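You operate a simulated robot arm through the tools that you are given. There is no shell and no other tool.

You run a simulated robot arm. Do the job below in one go: nothing can be reset, and whatever is moved stays where it is left.

Task
Lay the tabbed sheet in the small carton, close it and tape it.
Fine: sheet from the wide green tray, flat and square; all four flaps, short before long; tape on the seam: one strip from the white plate, pressed on with the blue pad; pad put down again beside the plate; nothing else goes in, the plain sheet and the bags stay. Set down upright: blue pad.

It is judged by the outcome, as a careful person would: the job done as asked, and still so three seconds after it is handed in. It fails if anything else is knocked over, pushed out of place, dropped, spilled or broken. Flat cloth is picked up by pressing the open fingertips on it (5 to 10 N) and closing them slowly along it; thin cloth reads only 2 to 8 mm in the jaws.

Robot
A 7-joint arm with a two-finger parallel gripper, fixed in place. Base frame: the origin is at the foot of the arm, x ahead of it, y to its left, z up; the work surface is at about z = 754. Lengths are in mm, angles in degrees, forces in N, time in s.
Its first joint turns from -132.0 to 132.0 degrees. Payload 3.91 kg.
The tool frame sits at the grasp point between the pads (the TCP): z along the fingers, y along the line on which they close. The tips reach 30 mm beyond it. Largest opening 110 mm; finger width 20, thickness 10; the body of the gripper, 48 by 112 mm, starts 55 mm behind the TCP.
Orientation is that of the tool frame in the base frame, as [roll, pitch, yaw] about the fixed x, y, z axes, in that order (R = Rz(yaw) Ry(pitch) Rx(roll)). With the fingers straight down and closing along the base's y, the tool's x points along the base's -x, its y along +y and its z along -z.

Tools
- The arm moves only by the tool drive_tool. Its argument "motion" is one flat list of numbers, 7 for each row, row after row: the shift along the tool's x, y, z in mm, then the turn, a rotation vector about the tool's x, y, z in rad, then the finger opening in mm, from 0 to 110. In form: [tx, ty, tz, wx, wy, wz, jaw, tx, ty, tz, wx, wy, wz, jaw, ...]. A call has 1 to 20 rows; each row is the pose to reach, as a shift and turn from the pose commanded when the call began, along the tool's axes at that moment. Rows are played at 5 a second. More than 50 mm and 8.6 degrees between two rows, or a gripper value outside its range, and nothing of the call is played. A pose out of reach is approached as far as the arm can. The call stops where the force on the tool passes 40 N (or 10 N more than at its start, if that is more) or the arm is blocked; 0.2 s more then pass. The fingers move at their own pace (about 108 mm/s each) and stop on an object; they squeeze with about 35 N. The grip force told is the motor's: it shows also when the fingers shut on nothing. Time passes only in rows, and 0.2 s behind the last, so rows that repeat a pose let the fingers close. The reply holds the time, the measured pose of the TCP, the force on the tool along the base axes, the opening and the grip force, in the units named above and with some noise, with the torque about the TCP (base axes, N m) and any sound that the robot's microphone picked up, and new pictures: "views" is both (left out), scene, wrist or none.
- Cameras (640 x 400 px; columns grow to the right, rows downward): "scene" is fixed at [390.9, 504.1, 1535.5]; the picture's right is [0.90, 0.44, 0.00], its down [0.34, -0.69, -0.64] and it looks along [-0.28, 0.58, -0.77] (base axes); focal length 214 px, centre (320, 200). "wrist" rides on the gripper at [72, 17, -103] in the tool frame; the picture's right is [-0.23, 0.97, 0.00], its down [-0.76, -0.18, -0.62] and it looks along [-0.61, -0.14, 0.78] (tool axes); focal length 222 px, centre (320, 200). There is no depth. A picture from a camera that has moved, and an enlarged one, comes with that camera's place and axes in the base frame and with its lens. The place of the scene camera against the robot may be out by one fixed shift of up to 12 mm in any direction.
- zoom(camera, box): a new picture of the part [left, top, right, bottom] of that camera's present view, enlarged. It takes no simulated time.
- finish_job(): hands the job in; it is judged then, once.

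Nothing tells you positions but the pictures and the camera data. Unless the task says otherwise, let go and move clear before handing in.

The tools are called after ">>>" as a command line: name --argument value ..., lists and objects as JSON in quotes. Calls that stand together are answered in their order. drive_tool: Moves the arm, as the interface text tells. Its arguments: {"type":"object","properties":{"motion":{"type":"array"},"views":{"type":"string","enum":["both","scene","wrist","none"]}},"required":["motion"]} The other tools are called the same way: zoom (camera, box) takes an enlarged picture of a part of a camera's view; finish_job () hands the job in.

At the start:

```text
time: 0.0
eef_pos: [148.2, 709.1, 1198.9]
tcp_rot: [180.0, 0.0, 180.0]
ft_force: [0.2, 0.1, -0.2]
torque: [-0.04, -0.04, -0.01]
gripper_width: 110.2
grip_force: 0.0
```

scene: 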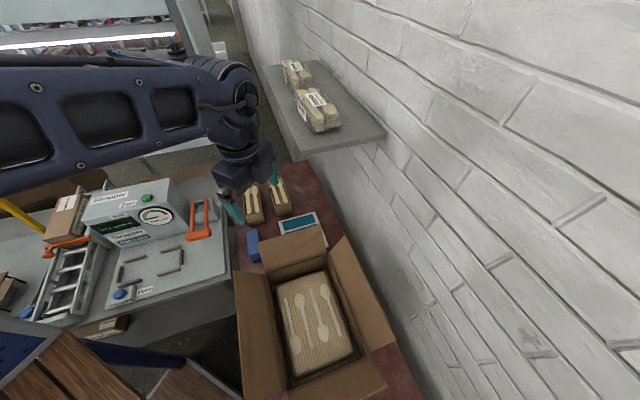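
wrist: 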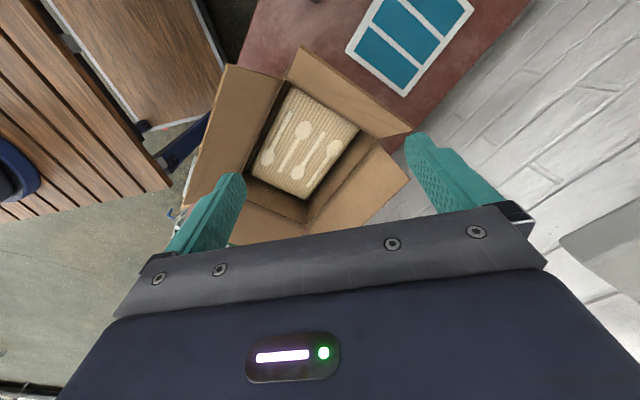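

I see an open carton with cutlery inside, a plate with teal strips next to a blue block, two bags, and a shelf. I'll take closer looks first to find the trays, the sheets and the plate.

>>> zoom --camera "scene" --box '[220, 160, 420, 285]'

>>> zoom --camera "scene" --box '[220, 220, 420, 400]'

>>> zoom --camera "scene" --box '[0, 150, 250, 400]'

>>> zoom --camera "wrist" --box '[180, 0, 540, 240]'

```text
3.20 times, centred on (320, 222) of scene
camera zoom: at [390.9, 504.1, 1535.5], right [0.9, 0.44, 0.0], down [0.34, -0.69, -0.64], along [-0.28, 0.58, -0.77], focal length 686 px, centre (320, 128)
```

zoom: 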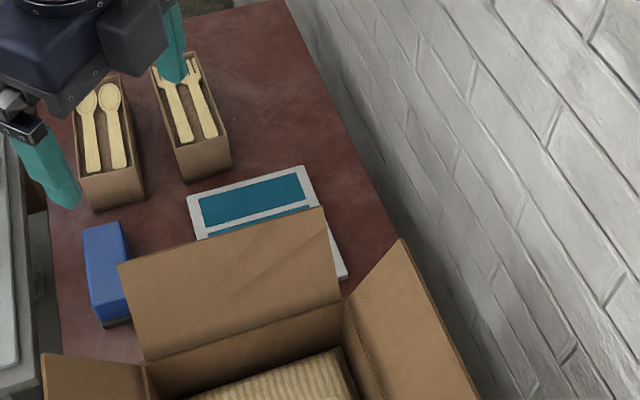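

```text
2.22 times, centred on (320, 310) of scene
camera zoom: at [390.9, 504.1, 1535.5], right [0.9, 0.44, 0.0], down [0.34, -0.69, -0.64], along [-0.28, 0.58, -0.77], focal length 477 px, centre (320, -44)
```

zoom: 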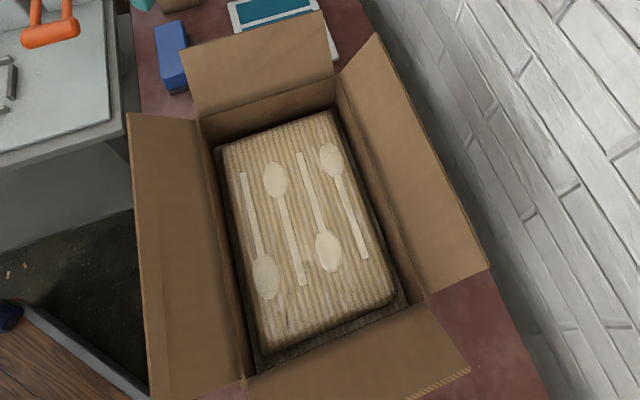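

```text
1.60 times, centred on (125, 275) of scene
camera zoom: at [390.9, 504.1, 1535.5], right [0.9, 0.44, 0.0], down [0.34, -0.69, -0.64], along [-0.28, 0.58, -0.77], focal length 343 px, centre (632, 80)
```

zoom: 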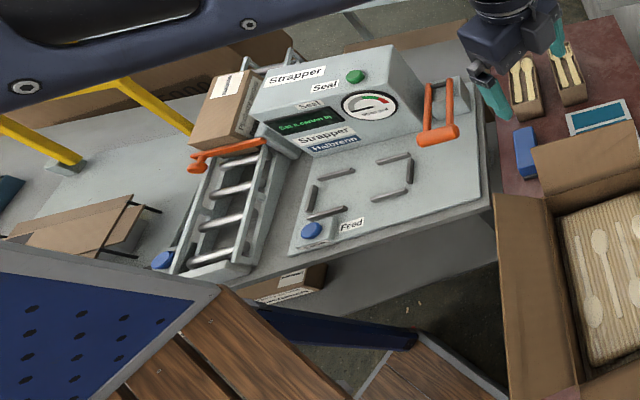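

```text
1.67 times, centred on (360, 120) of wrist
camera zoom: at [75.9, 727.0, 1302.8], right [0.23, 0.97, 0.0], down [0.76, -0.18, 0.62], along [0.61, -0.14, -0.78], focal length 370 px, centre (253, 333)
```

zoom: 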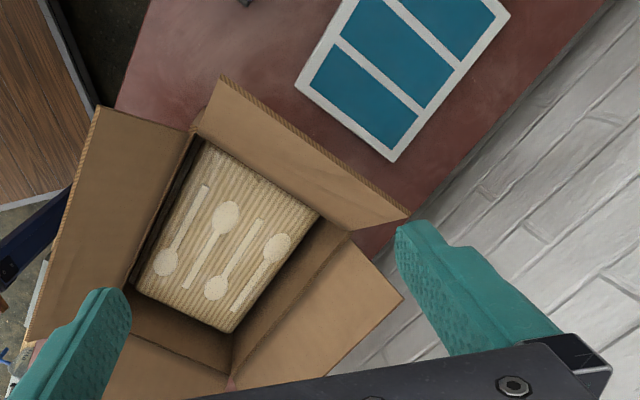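

The carton sits at roughly (300, 620) and the plate with the teal strips at roughly (120, 910). No green tray is in view yet, so I'll swing the wrist camera high along the table towards +x/−y to find the trays.

>>> drive_tool --motion '[-35, -31, 0, 0, 0, 0.07, 110, -70, -62, 0, 0, 0, 0.14, 110, -105, -93, 0, 0, 0, 0.21, 110, -140, -124, 0, 0, 0, 0.28, 110, -175, -155, 0, 0, 0, 0.35, 110, -210, -186, 0, 0, 0, 0.42, 110, -245, -217, 0, 0, 0, 0.49, 110, -280, -248, 0, 0, 0, 0.56, 110, -315, -279, 0, 0, 0, 0.63, 110, -350, -310, 0, 0, 0, 0.7, 110]' --views "both"

```text
time: 2.2
eef_pos: [501.1, 400.3, 1197.2]
tcp_rot: [180.0, 0.0, 139.8]
ft_force: [-0.6, -0.4, -0.3]
torque: [-0.05, 0.0, -0.04]
gripper_width: 110.1
grip_force: 0.1
camera wrist: at [456.6, 458.9, 1302.3], right [0.8, 0.6, 0.0], down [0.47, -0.63, 0.62], along [0.37, -0.5, -0.78], focal length 222 px, centre (320, 200)
```

scene: 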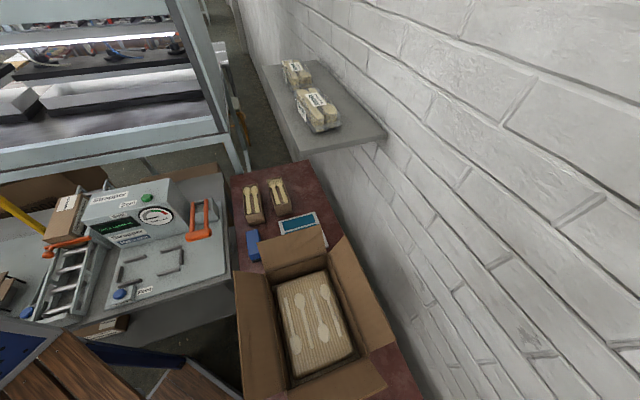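
wrist: 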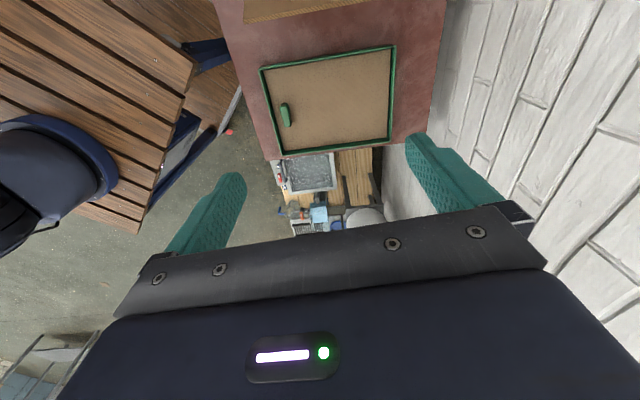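

A green-rimmed tray holding a brown sheet with a green tab is visible on the table beyond the carton. I'll zoom in on it.

>>> zoom --camera "wrist" --box '[200, 0, 460, 165]'

>>> zoom --camera "wrist" --box '[260, 130, 420, 240]'

>>> zoom --camera "scene" --box '[220, 165, 350, 265]'

```text
2.42 times, centred on (330, 82) of wrist
camera zoom: at [456.6, 458.9, 1302.3], right [0.8, 0.6, 0.0], down [0.47, -0.63, 0.62], along [0.37, -0.5, -0.78], focal length 538 px, centre (296, 485)
```

zoom: 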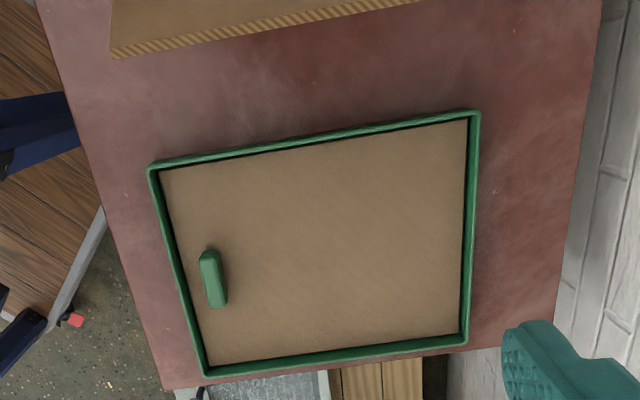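

```text
3.64 times, centred on (340, 185) of wrist
camera zoom: at [456.6, 458.9, 1302.3], right [0.8, 0.6, 0.0], down [0.47, -0.63, 0.62], along [0.37, -0.5, -0.78], focal length 808 px, centre (247, 254)
```

zoom: 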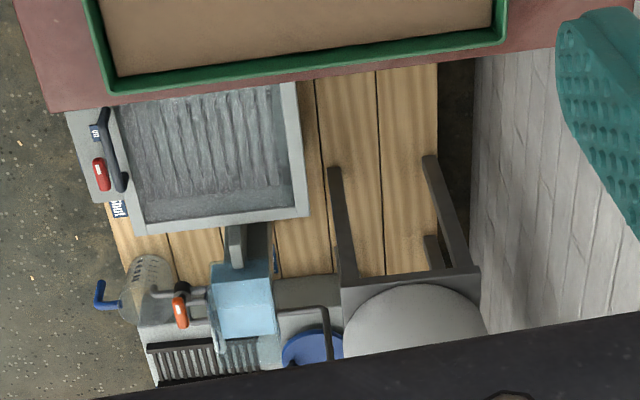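

```text
4.00 times, centred on (285, 215) of scene
camera zoom: at [390.9, 504.1, 1535.5], right [0.9, 0.44, 0.0], down [0.34, -0.69, -0.64], along [-0.28, 0.58, -0.77], focal length 858 px, centre (460, 140)
```

zoom: 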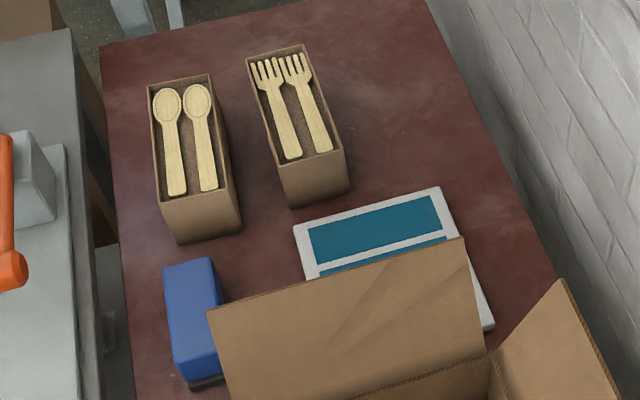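

The tray centre works out at about (573, 349), and the table is set 45° to the base axes. Next I'll move above the carton with the tool aligned to the table and look down into it.

>>> drive_tool --motion '[43, 7, 0, 0, 0, 0.012, 110, 86, 14, 0, 0, 0, 0.024, 110, 129, 20, 0, 0, 0, 0.036, 110, 172, 27, 25, 0, 0, 0.048, 110, 215, 33, 50, 0, 0, 0.06, 110, 258, 40, 75, 0, 0, 0.072, 110, 300, 46, 97, 0, 0, 0.084, 110]' --views "both"

```text
refused: row 4 steps farther than a row can; nothing moved
```

That step was refused because one row was slightly over 50 mm. I'll use smaller steps.

>>> drive_tool --motion '[38, 6, 12, 0, 0, 0.01, 110, 76, 12, 24, 0, 0, 0.02, 110, 114, 18, 36, 0, 0, 0.03, 110, 152, 24, 48, 0, 0, 0.04, 110, 190, 30, 60, 0, 0, 0.05, 110, 228, 36, 72, 0, 0, 0.062, 110, 266, 42, 84, 0, 0, 0.074, 110, 300, 46, 97, 0, 0, 0.084, 110]' --views "both"

```text
time: 4.0
eef_pos: [298.4, 628.6, 1100.6]
tcp_rot: [179.9, 0.0, 135.0]
ft_force: [0.5, -0.3, 0.8]
torque: [0.0, 0.03, 0.02]
gripper_width: 110.2
grip_force: 0.0
camera wrist: at [259.8, 691.3, 1205.5], right [0.85, 0.53, 0.0], down [0.41, -0.66, 0.62], along [0.33, -0.53, -0.78], focal length 222 px, centre (320, 200)
```

scene: 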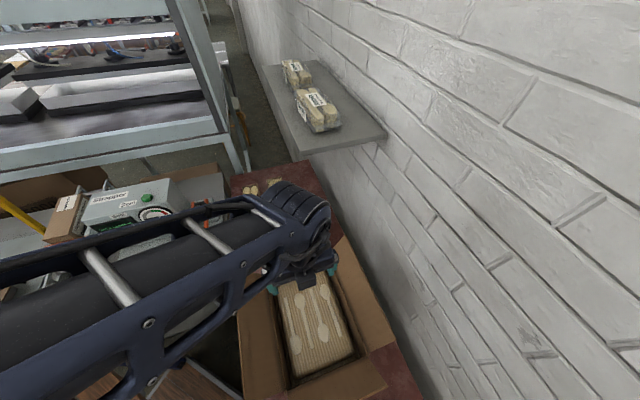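
wrist: 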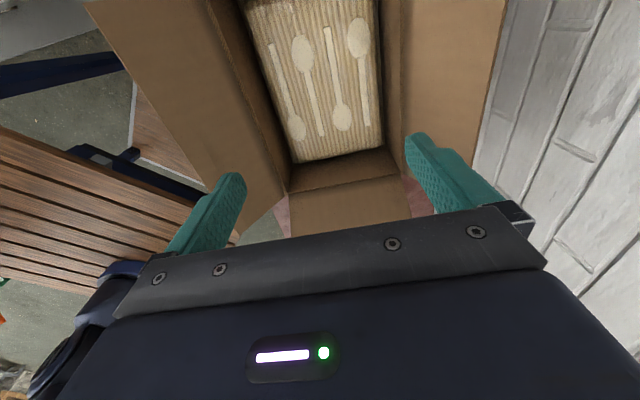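

The carton is under the camera but partly cut off at the top of the picture. I'll back off along −b and up a little to see the whole carton and the plate.

>>> drive_tool --motion '[35, 0, -30, 0, 0, 0, 110, 70, 0, -60, 0, 0, 0, 110, 100, 0, -80, 0, 0, 0, 110]' --views "wrist"

```text
time: 4.8
eef_pos: [226.4, 699.5, 1181.4]
tcp_rot: [-180.0, -0.1, 135.0]
ft_force: [0.2, -0.9, -1.1]
torque: [0.01, 0.04, 0.0]
gripper_width: 110.0
grip_force: 0.0
camera wrist: at [187.2, 762.5, 1286.4], right [0.85, 0.53, 0.0], down [0.41, -0.66, 0.62], along [0.33, -0.53, -0.78], focal length 222 px, centre (320, 200)
```

wrist: 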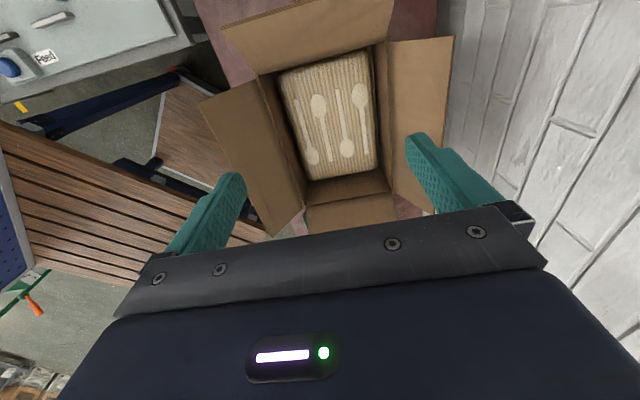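

>>> zoom --camera "wrist" --box '[190, 0, 470, 240]'

>>> zoom --camera "wrist" --box '[250, 30, 410, 130]'

>>> zoom --camera "wrist" --box '[250, 130, 410, 230]'

```text
1.67 times, centred on (330, 120) of wrist
camera zoom: at [187.2, 762.5, 1286.4], right [0.85, 0.53, 0.0], down [0.41, -0.66, 0.62], along [0.33, -0.53, -0.78], focal length 370 px, centre (303, 333)
```

zoom: 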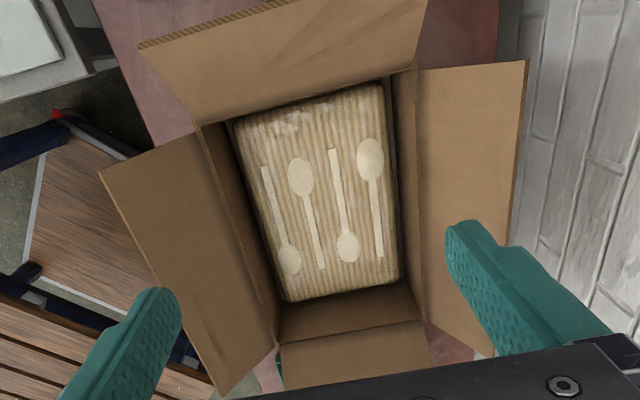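

```text
4.00 times, centred on (330, 80) of wrist
camera zoom: at [187.2, 762.5, 1286.4], right [0.85, 0.53, 0.0], down [0.41, -0.66, 0.62], along [0.33, -0.53, -0.78], focal length 888 px, centre (280, 680)
```

zoom: 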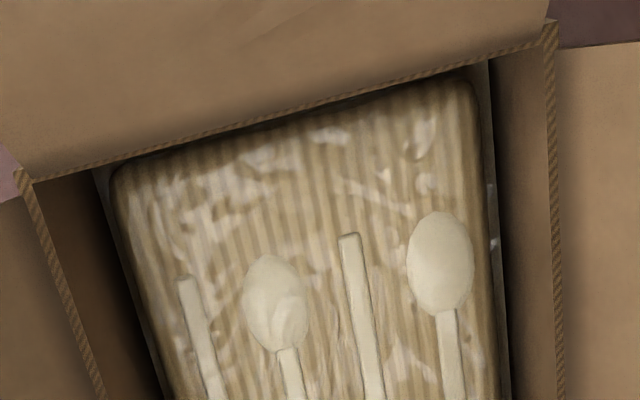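

```text
4.00 times, centred on (330, 180) of wrist
camera zoom: at [187.2, 762.5, 1286.4], right [0.85, 0.53, 0.0], down [0.41, -0.66, 0.62], along [0.33, -0.53, -0.78], focal length 888 px, centre (280, 280)
```

zoom: 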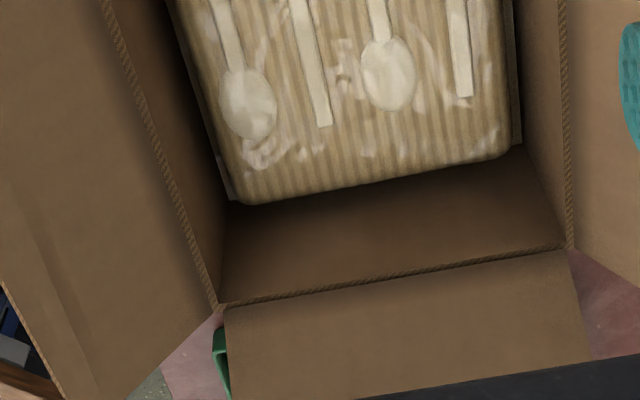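

The carton's rim comes out at about z = 891: 202 mm wide (a 559–761 outward) by 281 mm long (b −367 to −86), with its flaps splayed about 50° up. Next I'll look closely at the plate and the blue pad, staying clear of the shelf.

>>> drive_tool --motion '[37, -9, 17, 0, 0, 0, 110, 74, -18, 34, 0, 0, 0, 110, 111, -27, 51, 0, 0, 0, 110, 148, -36, 68, 0, 0, 0, 110, 185, -45, 85, 0, 0, 0, 110, 222, -54, 100, 0, 0, 0, 110]' --views "both"

```text
time: 6.2
eef_pos: [31.4, 816.4, 1079.6]
tcp_rot: [179.9, 0.0, 134.9]
ft_force: [1.2, -0.3, 1.5]
torque: [0.02, 0.03, -0.04]
gripper_width: 109.7
grip_force: 0.0
camera wrist: at [-8.3, 879.1, 1184.6], right [0.85, 0.53, 0.0], down [0.41, -0.67, 0.62], along [0.33, -0.53, -0.78], focal length 222 px, centre (320, 200)
```

scene: 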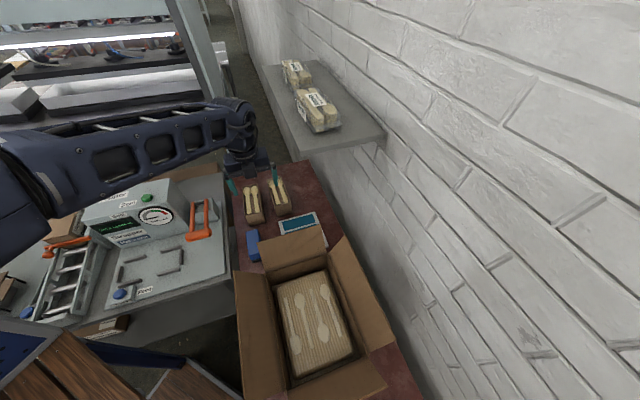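
wrist: 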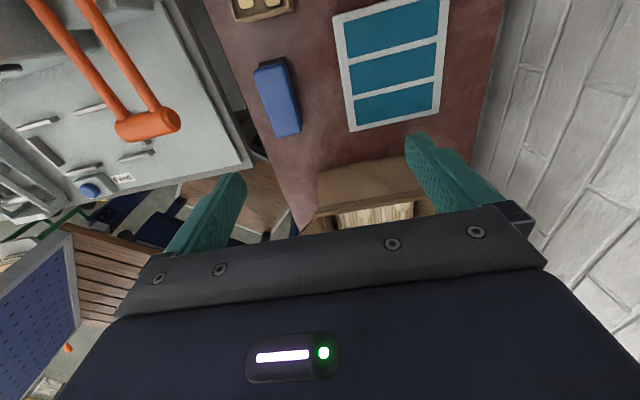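

>>> zoom --camera "wrist" --box '[220, 0, 460, 150]'

>>> zoom --camera "wrist" --box '[240, 50, 320, 145]'

>>> zoom --camera "wrist" --box '[325, 0, 455, 135]'

>>> zoom --camera "scene" --box '[255, 50, 395, 160]'

```text
2.67 times, centred on (340, 75) of wrist
camera zoom: at [-8.3, 879.1, 1184.6], right [0.85, 0.53, 0.0], down [0.41, -0.67, 0.62], along [0.33, -0.53, -0.78], focal length 592 px, centre (267, 533)
```

zoom: 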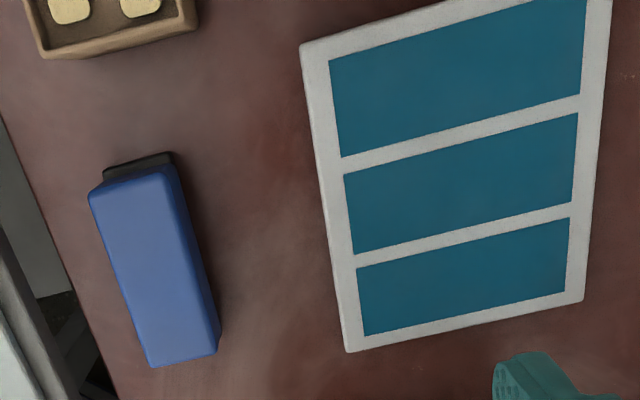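

```text
4.21 times, centred on (280, 98) of wrist
camera zoom: at [-8.3, 879.1, 1184.6], right [0.85, 0.53, 0.0], down [0.41, -0.67, 0.62], along [0.33, -0.53, -0.78], focal length 935 px, centre (488, 632)
```

zoom: 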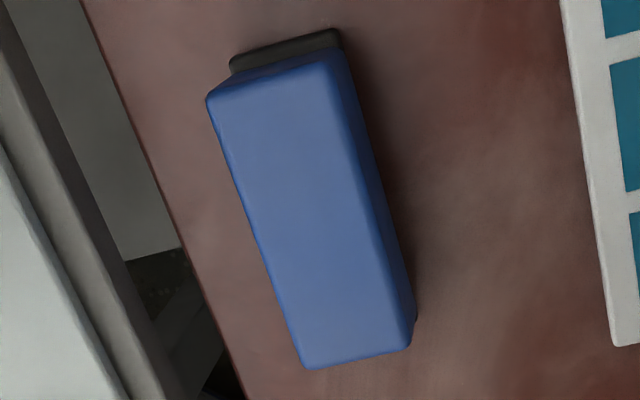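

```text
2.96 times, centred on (390, 68) of wrist
camera zoom: at [-8.3, 879.1, 1184.6], right [0.85, 0.53, 0.0], down [0.41, -0.67, 0.62], along [0.33, -0.53, -0.78], focal length 658 px, centre (113, 593)
```

zoom: 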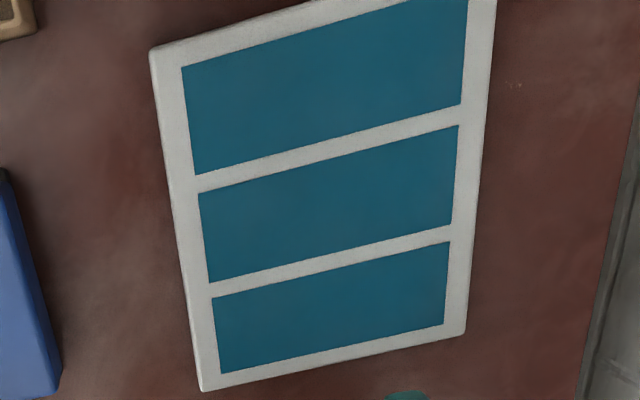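

```text
3.64 times, centred on (325, 105) of scene
camera zoom: at [390.9, 504.1, 1535.5], right [0.9, 0.44, 0.0], down [0.34, -0.69, -0.64], along [-0.28, 0.58, -0.77], focal length 780 px, centre (302, 546)
```

zoom: 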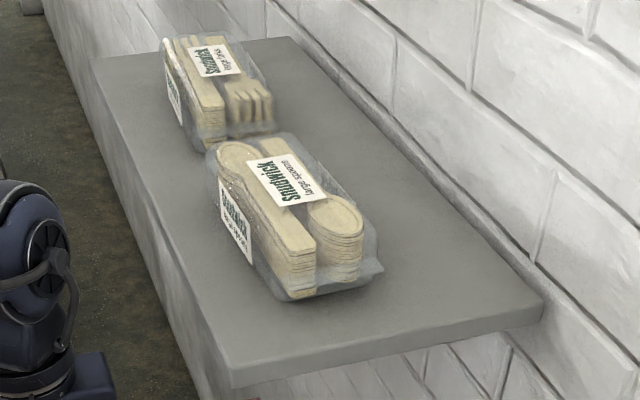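

I've located the plate (a 636–800, b −629 to −449), three teal strips of about 138×47 mm, and the blue pad (about 48×107, top near z = 800, centre a 527, b −539). Now I'll go and look closely at the tray and the tab.

>>> drive_tool --motion '[-46, 3, 0, 0, 0, 0, 110, -92, 6, 0, 0, 0, 0, 110, -138, 9, 0, 0, 0, 0, 110, -184, 12, 0, 0, 0, 0, 110, -230, 15, 0, 0, 0, 0, 110, -276, 18, 0, 0, 0, 0, 110, -322, 21, 0, 0, 0, 0, 110, -368, 24, 0, 0, 0, 0, 110, -414, 27, 0, 0, 0, 0, 110, -460, 30, 0, 0, 0, 0, 110, -506, 30, 0, 0, 0, 0, 110, -552, 30, 0, 0, 0, 0, 110, -598, 30, 15, 0, 0, 0, 110, -644, 30, 30, 0, 0, 0, 110, -690, 30, 45, 0, 0, 0, 110]' --views "wrist"

```text
time: 9.4
eef_pos: [540.9, 351.5, 1032.8]
tcp_rot: [180.0, -0.1, 135.2]
ft_force: [-0.7, 0.0, -0.3]
torque: [-0.05, -0.03, -0.01]
gripper_width: 110.0
grip_force: 0.0
camera wrist: at [501.9, 415.0, 1138.4], right [0.85, 0.53, 0.0], down [0.41, -0.66, 0.62], along [0.33, -0.53, -0.78], focal length 222 px, centre (320, 200)
```

wrist: 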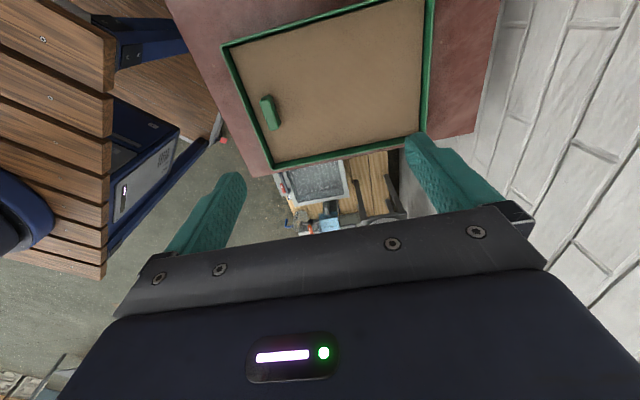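

>>> zoom --camera "wrist" --box '[210, 0, 450, 175]'

>>> zoom --camera "wrist" --box '[215, 30, 315, 175]'

>>> zoom --camera "wrist" --box '[380, 80, 440, 150]'

```text
2.29 times, centred on (330, 88) of wrist
camera zoom: at [501.9, 415.0, 1138.4], right [0.85, 0.53, 0.0], down [0.41, -0.66, 0.62], along [0.33, -0.53, -0.78], focal length 508 px, centre (297, 457)
```

zoom: 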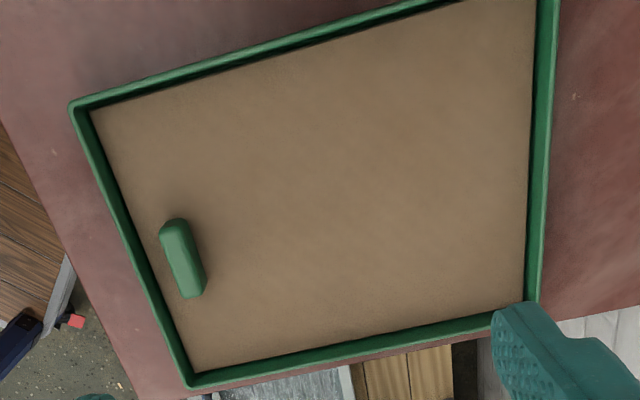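

```text
2.76 times, centred on (265, 102) of wrist
camera zoom: at [501.9, 415.0, 1138.4], right [0.85, 0.53, 0.0], down [0.41, -0.66, 0.62], along [0.33, -0.53, -0.78], focal length 613 px, centre (472, 469)
```

zoom: 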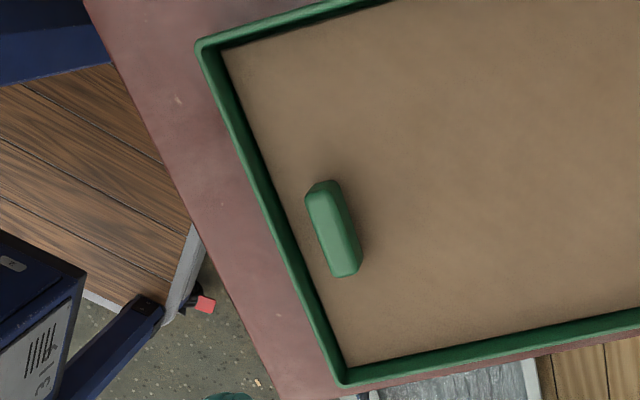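

```text
5.71 times, centred on (410, 115) of wrist
camera zoom: at [501.9, 415.0, 1138.4], right [0.85, 0.53, 0.0], down [0.41, -0.66, 0.62], along [0.33, -0.53, -0.78], focal length 1269 px, centre (-194, 686)
```

zoom: 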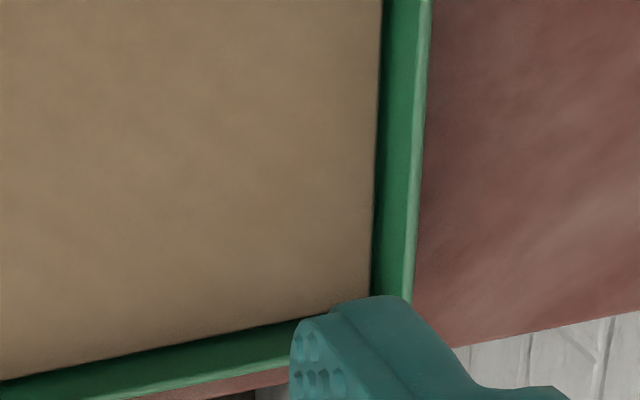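

The sheet spans a 517–781, b 61–247 (264×186 mm), with its tab near the −a end. I'll zoom further on the tab to get its shape.

>>> zoom --camera "wrist" --box '[250, 85, 290, 140]'

>>> zoom --camera "wrist" --box '[210, 30, 290, 90]'

```text
7.27 times, centred on (270, 112) of wrist
camera zoom: at [501.9, 415.0, 1138.4], right [0.85, 0.53, 0.0], down [0.41, -0.66, 0.62], along [0.33, -0.53, -0.78], focal length 1615 px, centre (684, 836)
```

zoom: 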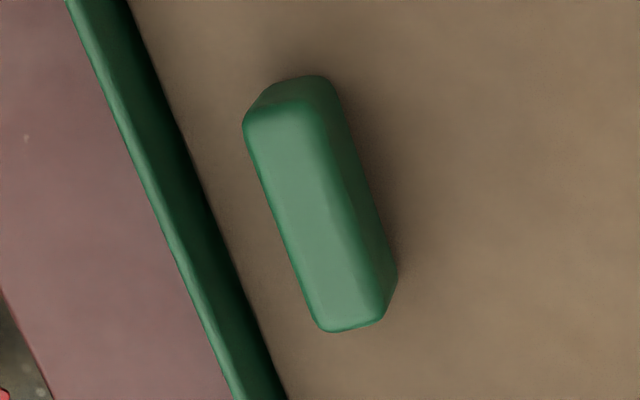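

```text
6.67 times, centred on (250, 60) of wrist
camera zoom: at [501.9, 415.0, 1138.4], right [0.85, 0.53, 0.0], down [0.41, -0.66, 0.62], along [0.33, -0.53, -0.78], focal length 1481 px, centre (787, 1133)
```

zoom: 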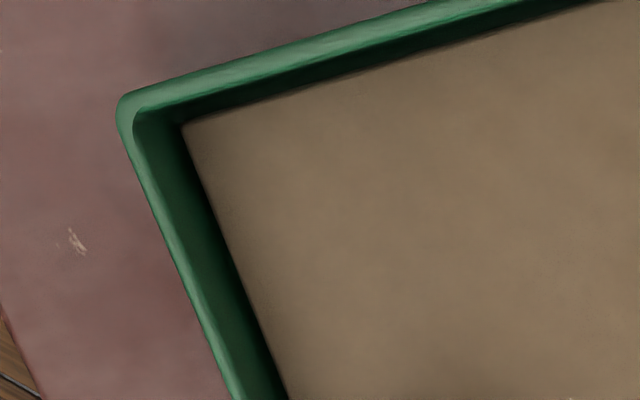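

The tab is centred at about a 545, b 154.5, 15 mm thick across a, 46 mm long, top near z = 785. I'll come over it with the fingers set to about 38 mm and stop just above to verify.

>>> drive_tool --motion '[-4, -18, 40, 0, 0, 0.003, 90, -8, -36, 80, 0, 0, 0.003, 70, -12, -54, 120, 0, 0, 0.003, 50, -16, -72, 160, 0, 0, 0.003, 38, -20.6, -86, 200, 0, 0, 0.003, 38, -20.6, -86, 200, 0, 0, 0.003, 38]' --views "both"

```text
time: 10.8
eef_pos: [495.3, 275.2, 839.5]
tcp_rot: [180.0, 0.0, 134.9]
ft_force: [-0.6, -0.4, -0.1]
torque: [-0.01, -0.01, -0.02]
gripper_width: 37.9
grip_force: 0.0
camera wrist: at [456.6, 337.3, 944.2], right [0.85, 0.53, 0.0], down [0.41, -0.67, 0.62], along [0.33, -0.53, -0.78], focal length 222 px, centre (320, 200)
```

scene: 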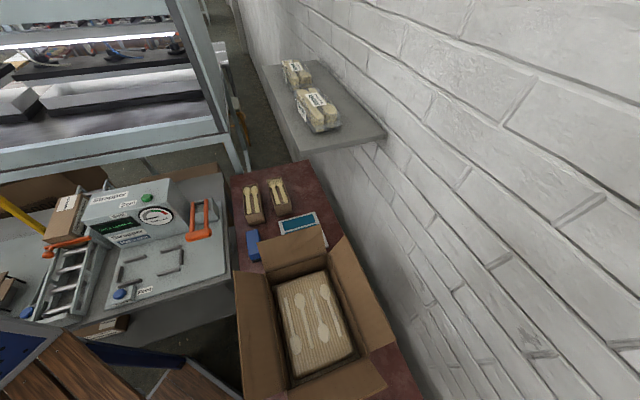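
wrist: 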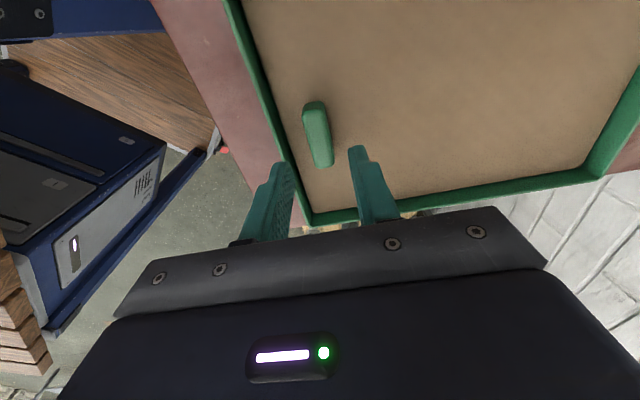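

>>> zoom --camera "wrist" --box '[240, 80, 400, 230]'

```text
2.67 times, centred on (320, 155) of wrist
camera zoom: at [456.6, 337.3, 944.2], right [0.85, 0.53, 0.0], down [0.41, -0.67, 0.62], along [0.33, -0.53, -0.78], focal length 592 px, centre (320, 320)
```

zoom: 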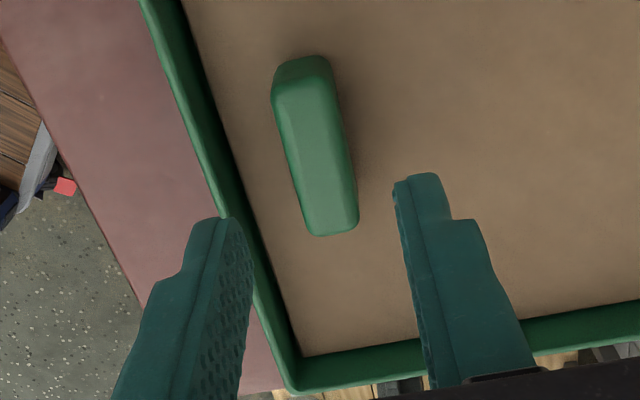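

The fingers straddle the tab properly. I'll lower about 41 mm so the pads sit beside the tab.

>>> drive_tool --motion '[1, -0.5, 20, 0, 0, 0, 38, 1, -0.5, 34, 0, 0, 0, 38, 1, -0.5, 41, 0, 0, 0, 38]' --views "wrist"

```text
time: 11.6
eef_pos: [495.7, 276.5, 796.0]
tcp_rot: [-180.0, 0.1, 134.9]
ft_force: [1.1, -0.8, 0.9]
torque: [0.02, -0.01, 0.01]
gripper_width: 37.9
grip_force: 0.0
camera wrist: at [456.9, 338.8, 900.0], right [0.85, 0.53, 0.0], down [0.41, -0.67, 0.62], along [0.33, -0.53, -0.78], focal length 222 px, centre (320, 200)
```

wrist: 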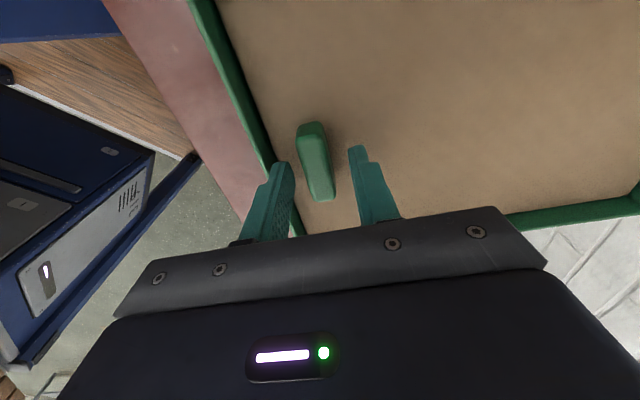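

>>> drive_tool --motion '[1, -0.5, 42, 0, 0, 0, 28, 1, -0.5, 42, 0, 0, 0, 20, 1, -0.5, 42, 0, 0, 0, 10, 1, -0.5, 42, 0, 0, 0, 5, 1, -0.5, 42, 0, 0, 0, 5]' --views "wrist"

```text
time: 11.9
eef_pos: [495.3, 276.4, 781.1]
tcp_rot: [179.8, -0.1, 134.9]
ft_force: [-19.0, -14.3, 73.3]
torque: [-0.69, 0.78, -0.03]
gripper_width: 27.9
grip_force: 0.0
stopped in row 1: the force on the tool passed its limit at 264 N (the readings are from after the stop); the commanded pose is now the measured one
camera wrist: at [456.3, 338.6, 886.7], right [0.85, 0.53, 0.0], down [0.41, -0.67, 0.62], along [0.33, -0.53, -0.78], focal length 222 px, centre (320, 200)
```

wrist: 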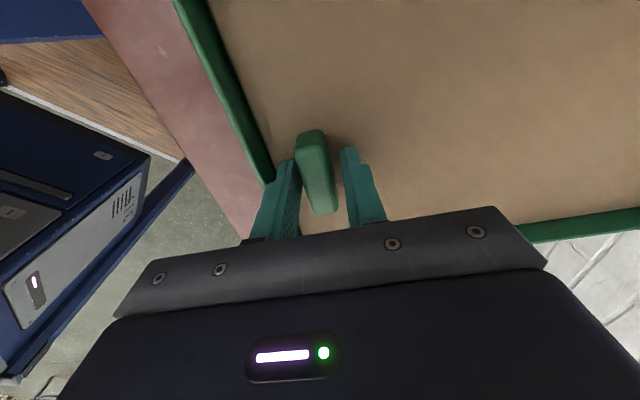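

I wrongly repeated the shift, which is relative to each call's start, and pressed down on the sheet. I'll back up straight away to release the force.

>>> drive_tool --motion '[0, 0, -4, 0, 0, 0, 34, 0, 0, -8, 0, 0, 0, 36, 0, 0, -10, 0, 0, 0, 36]' --views "both"

```text
time: 12.8
eef_pos: [496.3, 276.3, 790.1]
tcp_rot: [179.9, -0.1, 134.9]
ft_force: [0.1, -0.1, -0.5]
torque: [0.0, 0.0, 0.01]
gripper_width: 36.0
grip_force: 0.0
camera wrist: at [457.2, 338.6, 893.9], right [0.85, 0.53, 0.0], down [0.41, -0.67, 0.62], along [0.33, -0.53, -0.78], focal length 222 px, centre (320, 200)
```

scene: 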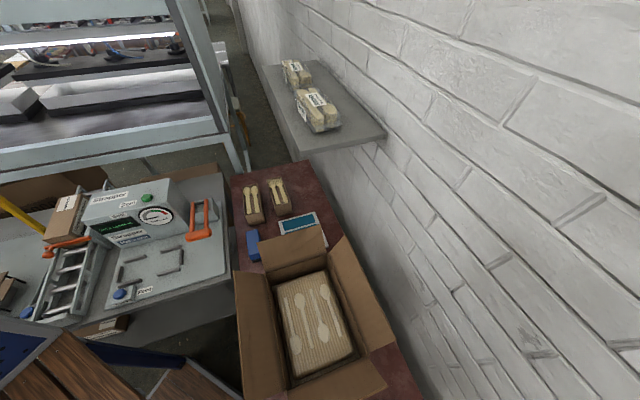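
wrist: 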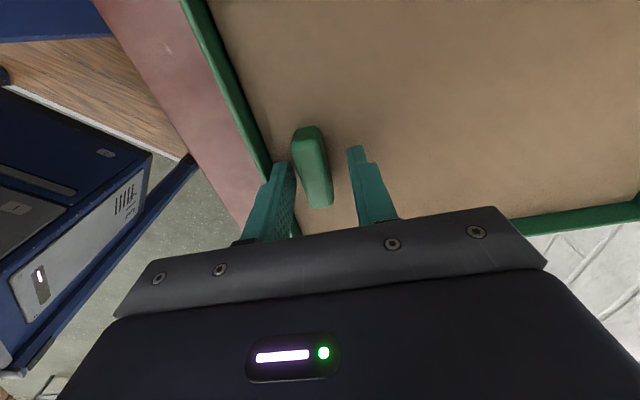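

>>> zoom --camera "wrist" --box '[230, 90, 410, 240]'

```text
2.67 times, centred on (320, 165) of wrist
camera zoom: at [457.2, 338.6, 893.9], right [0.85, 0.53, 0.0], down [0.41, -0.67, 0.62], along [0.33, -0.53, -0.78], focal length 592 px, centre (320, 293)
```

zoom: 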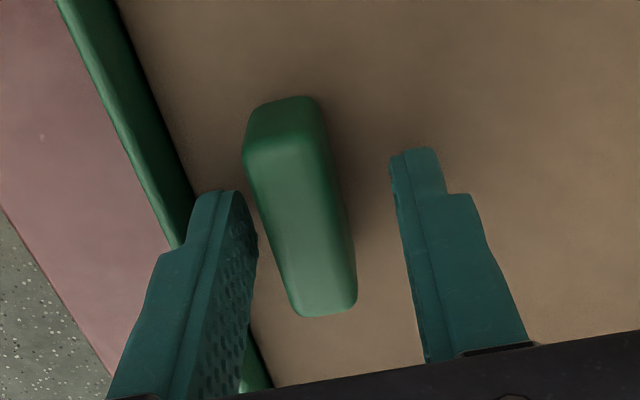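

The sheet looks intact and flat. I'll close on the tab now at this height, without moving.

>>> drive_tool --motion '[0, 0, -2, 0, 0, 0, 28, 0, 0, -2, 0, 0, 0, 20, 0, 0, -2, 0, 0, 0, 14, 0, 0, -2, 0, 0, 0, 8, 0, 0, -2, 0, 0, 0, 5]' --views "wrist"

```text
time: 13.9
eef_pos: [496.8, 276.5, 791.9]
tcp_rot: [179.8, -0.1, 134.8]
ft_force: [-0.6, -1.5, -0.6]
torque: [-0.13, 0.09, 0.04]
gripper_width: 17.0
grip_force: 34.6
camera wrist: at [457.5, 339.5, 895.7], right [0.85, 0.53, 0.0], down [0.41, -0.67, 0.62], along [0.33, -0.53, -0.78], focal length 222 px, centre (320, 200)
```

wrist: 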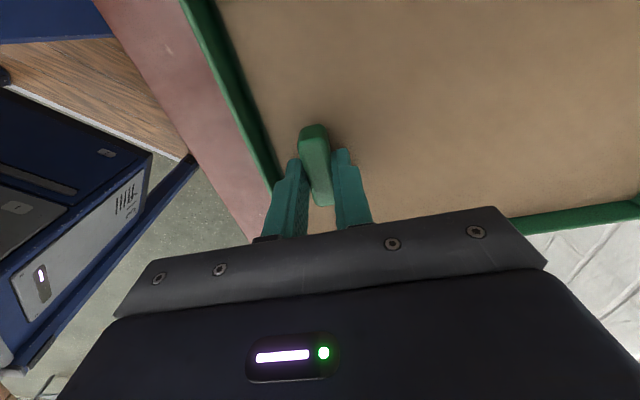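

The tab is gripped (17 mm, 35 N). I'll lift slowly and check how the sheet hangs.

>>> drive_tool --motion '[0, 0, -5, 0, 0, 0, 5, 0, 0, -12, 0, 0, 0, 5, 0, 0, -20, 0, 0, 0, 5, 0, 0, -35, 0, 0, 0, 5, 0, 0, -60, 0, 0, 0, 5]' --views "both"

```text
time: 15.2
eef_pos: [495.9, 277.2, 850.8]
tcp_rot: [179.7, -0.1, 134.9]
ft_force: [0.2, 0.9, -0.6]
torque: [-0.03, 0.04, 0.0]
gripper_width: 17.1
grip_force: 34.8
camera wrist: at [456.9, 339.7, 955.8], right [0.85, 0.53, 0.0], down [0.41, -0.67, 0.62], along [0.33, -0.53, -0.78], focal length 222 px, centre (320, 200)
```

scene: 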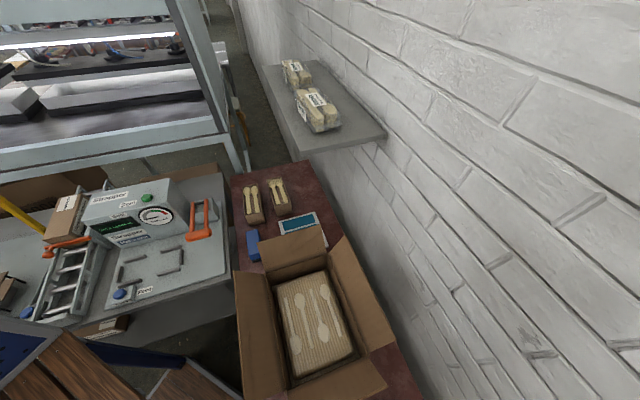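
wrist: 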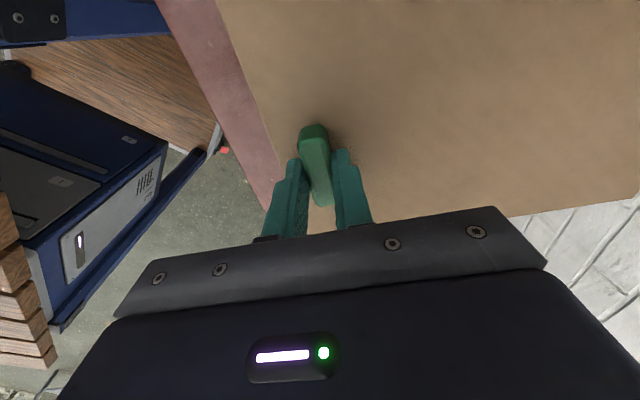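

>>> zoom --camera "wrist" --box '[200, 0, 640, 240]'

>>> zoom --camera "wrist" --box '[180, 0, 380, 240]'

```text
1.45 times, centred on (420, 120) of wrist
camera zoom: at [456.9, 339.7, 955.8], right [0.85, 0.53, 0.0], down [0.41, -0.67, 0.62], along [0.33, -0.53, -0.78], focal length 323 px, centre (174, 316)
```

zoom: 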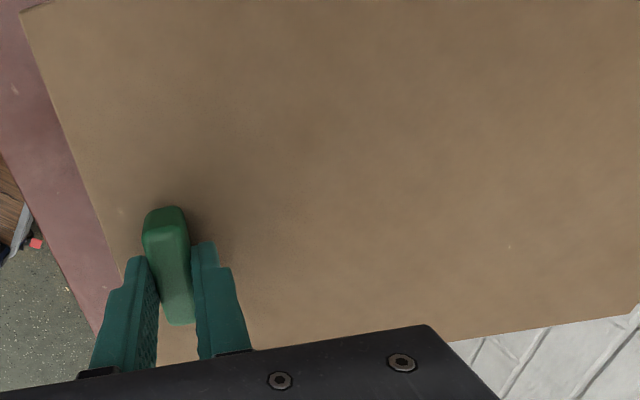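

```text
1.67 times, centred on (280, 120) of wrist
camera zoom: at [456.9, 339.7, 955.8], right [0.85, 0.53, 0.0], down [0.41, -0.67, 0.62], along [0.33, -0.53, -0.78], focal length 370 px, centre (387, 333)
```

zoom: 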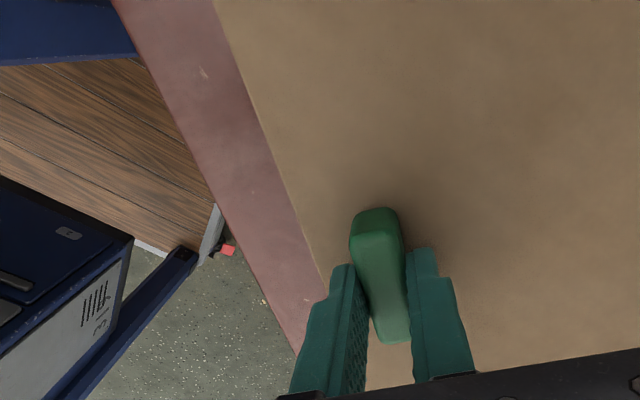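

The sheet hangs level and the tray stayed behind. I'll raise it above the flap tips.

>>> drive_tool --motion '[0, 0, -30, 0, 0, 0, 5, 0, 0, -65, 0, 0, 0, 5, 0, 0, -105, 0, 0, 0, 5, 0, 0, -145, 0, 0, 0, 5, 0, 0, -185, 0, 0, 0, 5, 0, 0, -210, 0, 0, 0, 5, 0, 0, -220, 0, 0, 0, 5]' --views "both"

```text
time: 16.8
eef_pos: [495.4, 277.9, 1073.1]
tcp_rot: [179.8, -0.1, 134.9]
ft_force: [-0.6, 0.2, -1.2]
torque: [-0.06, 0.06, 0.01]
gripper_width: 17.1
grip_force: 34.8
camera wrist: at [456.3, 339.9, 1178.7], right [0.85, 0.53, 0.0], down [0.41, -0.67, 0.62], along [0.33, -0.53, -0.78], focal length 222 px, centre (320, 200)
```

scene: 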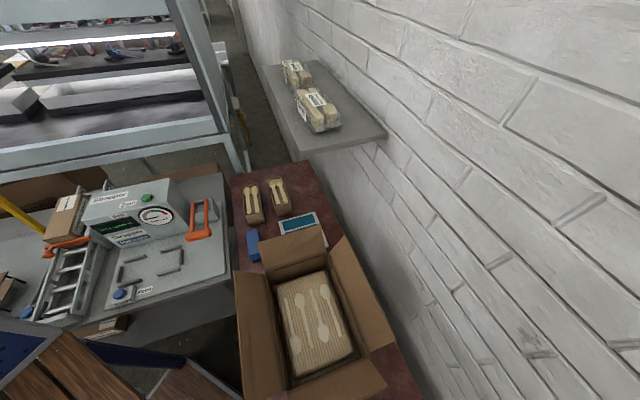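
wrist: 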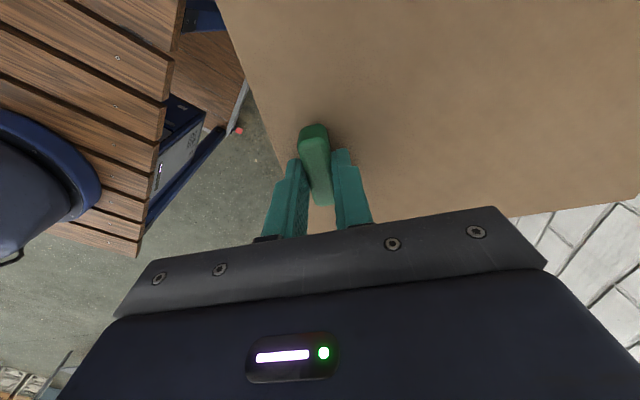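

The sheet clears everything. I'll now turn it +90° and carry it over the carton in small steps, with the tab end towards +b.

>>> drive_tool --motion '[15.35, 6.3, 0, 0, 0, -0.0874, 5, 30.7, 12.6, 0, 0, 0, -0.1747, 5, 46.05, 18.9, 0, 0, 0, -0.2621, 5, 61.4, 25.2, 0, 0, 0, -0.3494, 5, 76.75, 31.5, 0, 0, 0, -0.4368, 5, 92.1, 37.8, 0, 0, 0, -0.5242, 5, 107.45, 44.1, 0, 0, 0, -0.6115, 5, 122.8, 50.4, 0, 0, 0, -0.6989, 5, 138.15, 56.7, 0, 0, 0, -0.7863, 5, 153.5, 63, 0, 0, 0, -0.8736, 5, 168.85, 69.3, 0, 0, 0, -0.961, 5, 184.2, 75.6, 0, 0, 0, -1.0483, 5, 199.55, 81.9, 0, 0, 0, -1.1357, 5, 214.9, 88.2, 0, 0, 0, -1.2231, 5, 230.25, 94.5, 0, 0, 0, -1.3104, 5, 245.6, 100.8, 0, 0, 0, -1.3978, 5, 260.95, 107.1, 0, 0, 0, -1.4851, 5, 276.3, 113.4, 0, 0, 0, -1.5725, 5]' --views "both"

```text
time: 20.6
eef_pos: [379.3, 550.6, 1070.4]
tcp_rot: [180.0, 0.2, -134.9]
ft_force: [-0.7, 0.0, -0.8]
torque: [-0.05, -0.04, 0.01]
gripper_width: 16.8
grip_force: 34.7
camera wrist: at [316.9, 510.3, 1176.3], right [-0.53, 0.85, 0.0], down [0.66, 0.41, 0.63], along [0.53, 0.33, -0.78], focal length 222 px, centre (320, 200)
```

scene: 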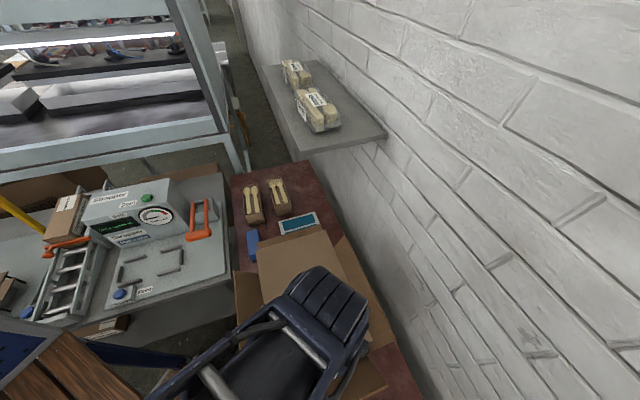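
wrist: 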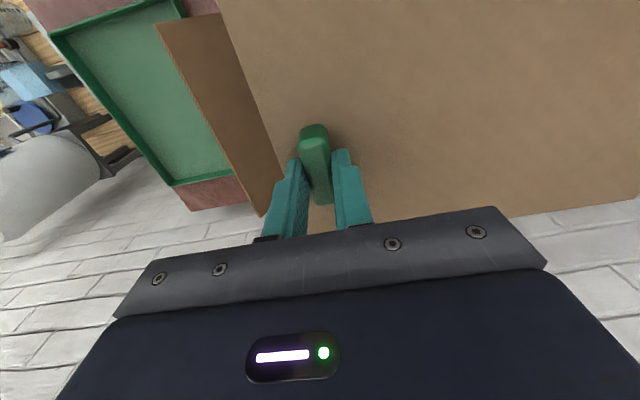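

The sheet is over the carton and the tray behind is empty. I'll check the alignment in a scene close-up before lowering.

>>> zoom --camera "scene" --box '[220, 210, 420, 400]'

>>> zoom --camera "wrist" --box '[140, 0, 640, 240]'

```text
2.11 times, centred on (320, 305) of scene
camera zoom: at [390.9, 504.1, 1535.5], right [0.9, 0.44, 0.0], down [0.34, -0.69, -0.64], along [-0.28, 0.58, -0.77], focal length 452 px, centre (320, -21)
```

zoom: 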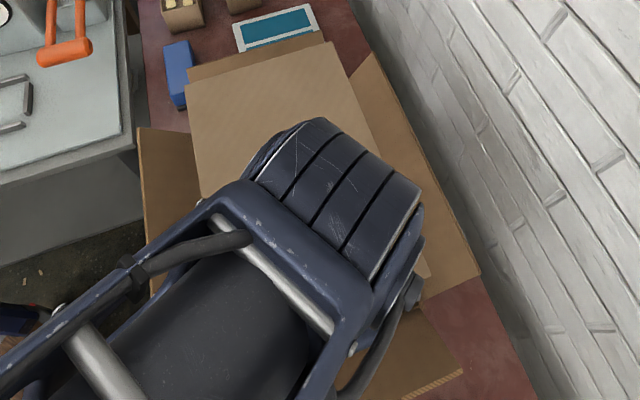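

```text
1.28 times, centred on (390, 120) of wrist
camera zoom: at [316.9, 510.3, 1176.3], right [-0.53, 0.85, 0.0], down [0.66, 0.41, 0.63], along [0.53, 0.33, -0.78], focal length 284 px, centre (230, 302)
```

zoom: 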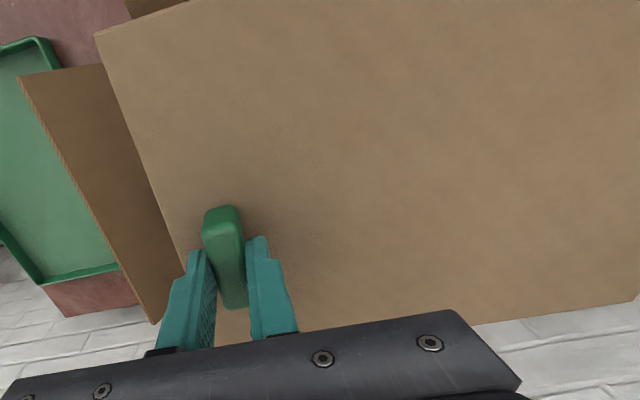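

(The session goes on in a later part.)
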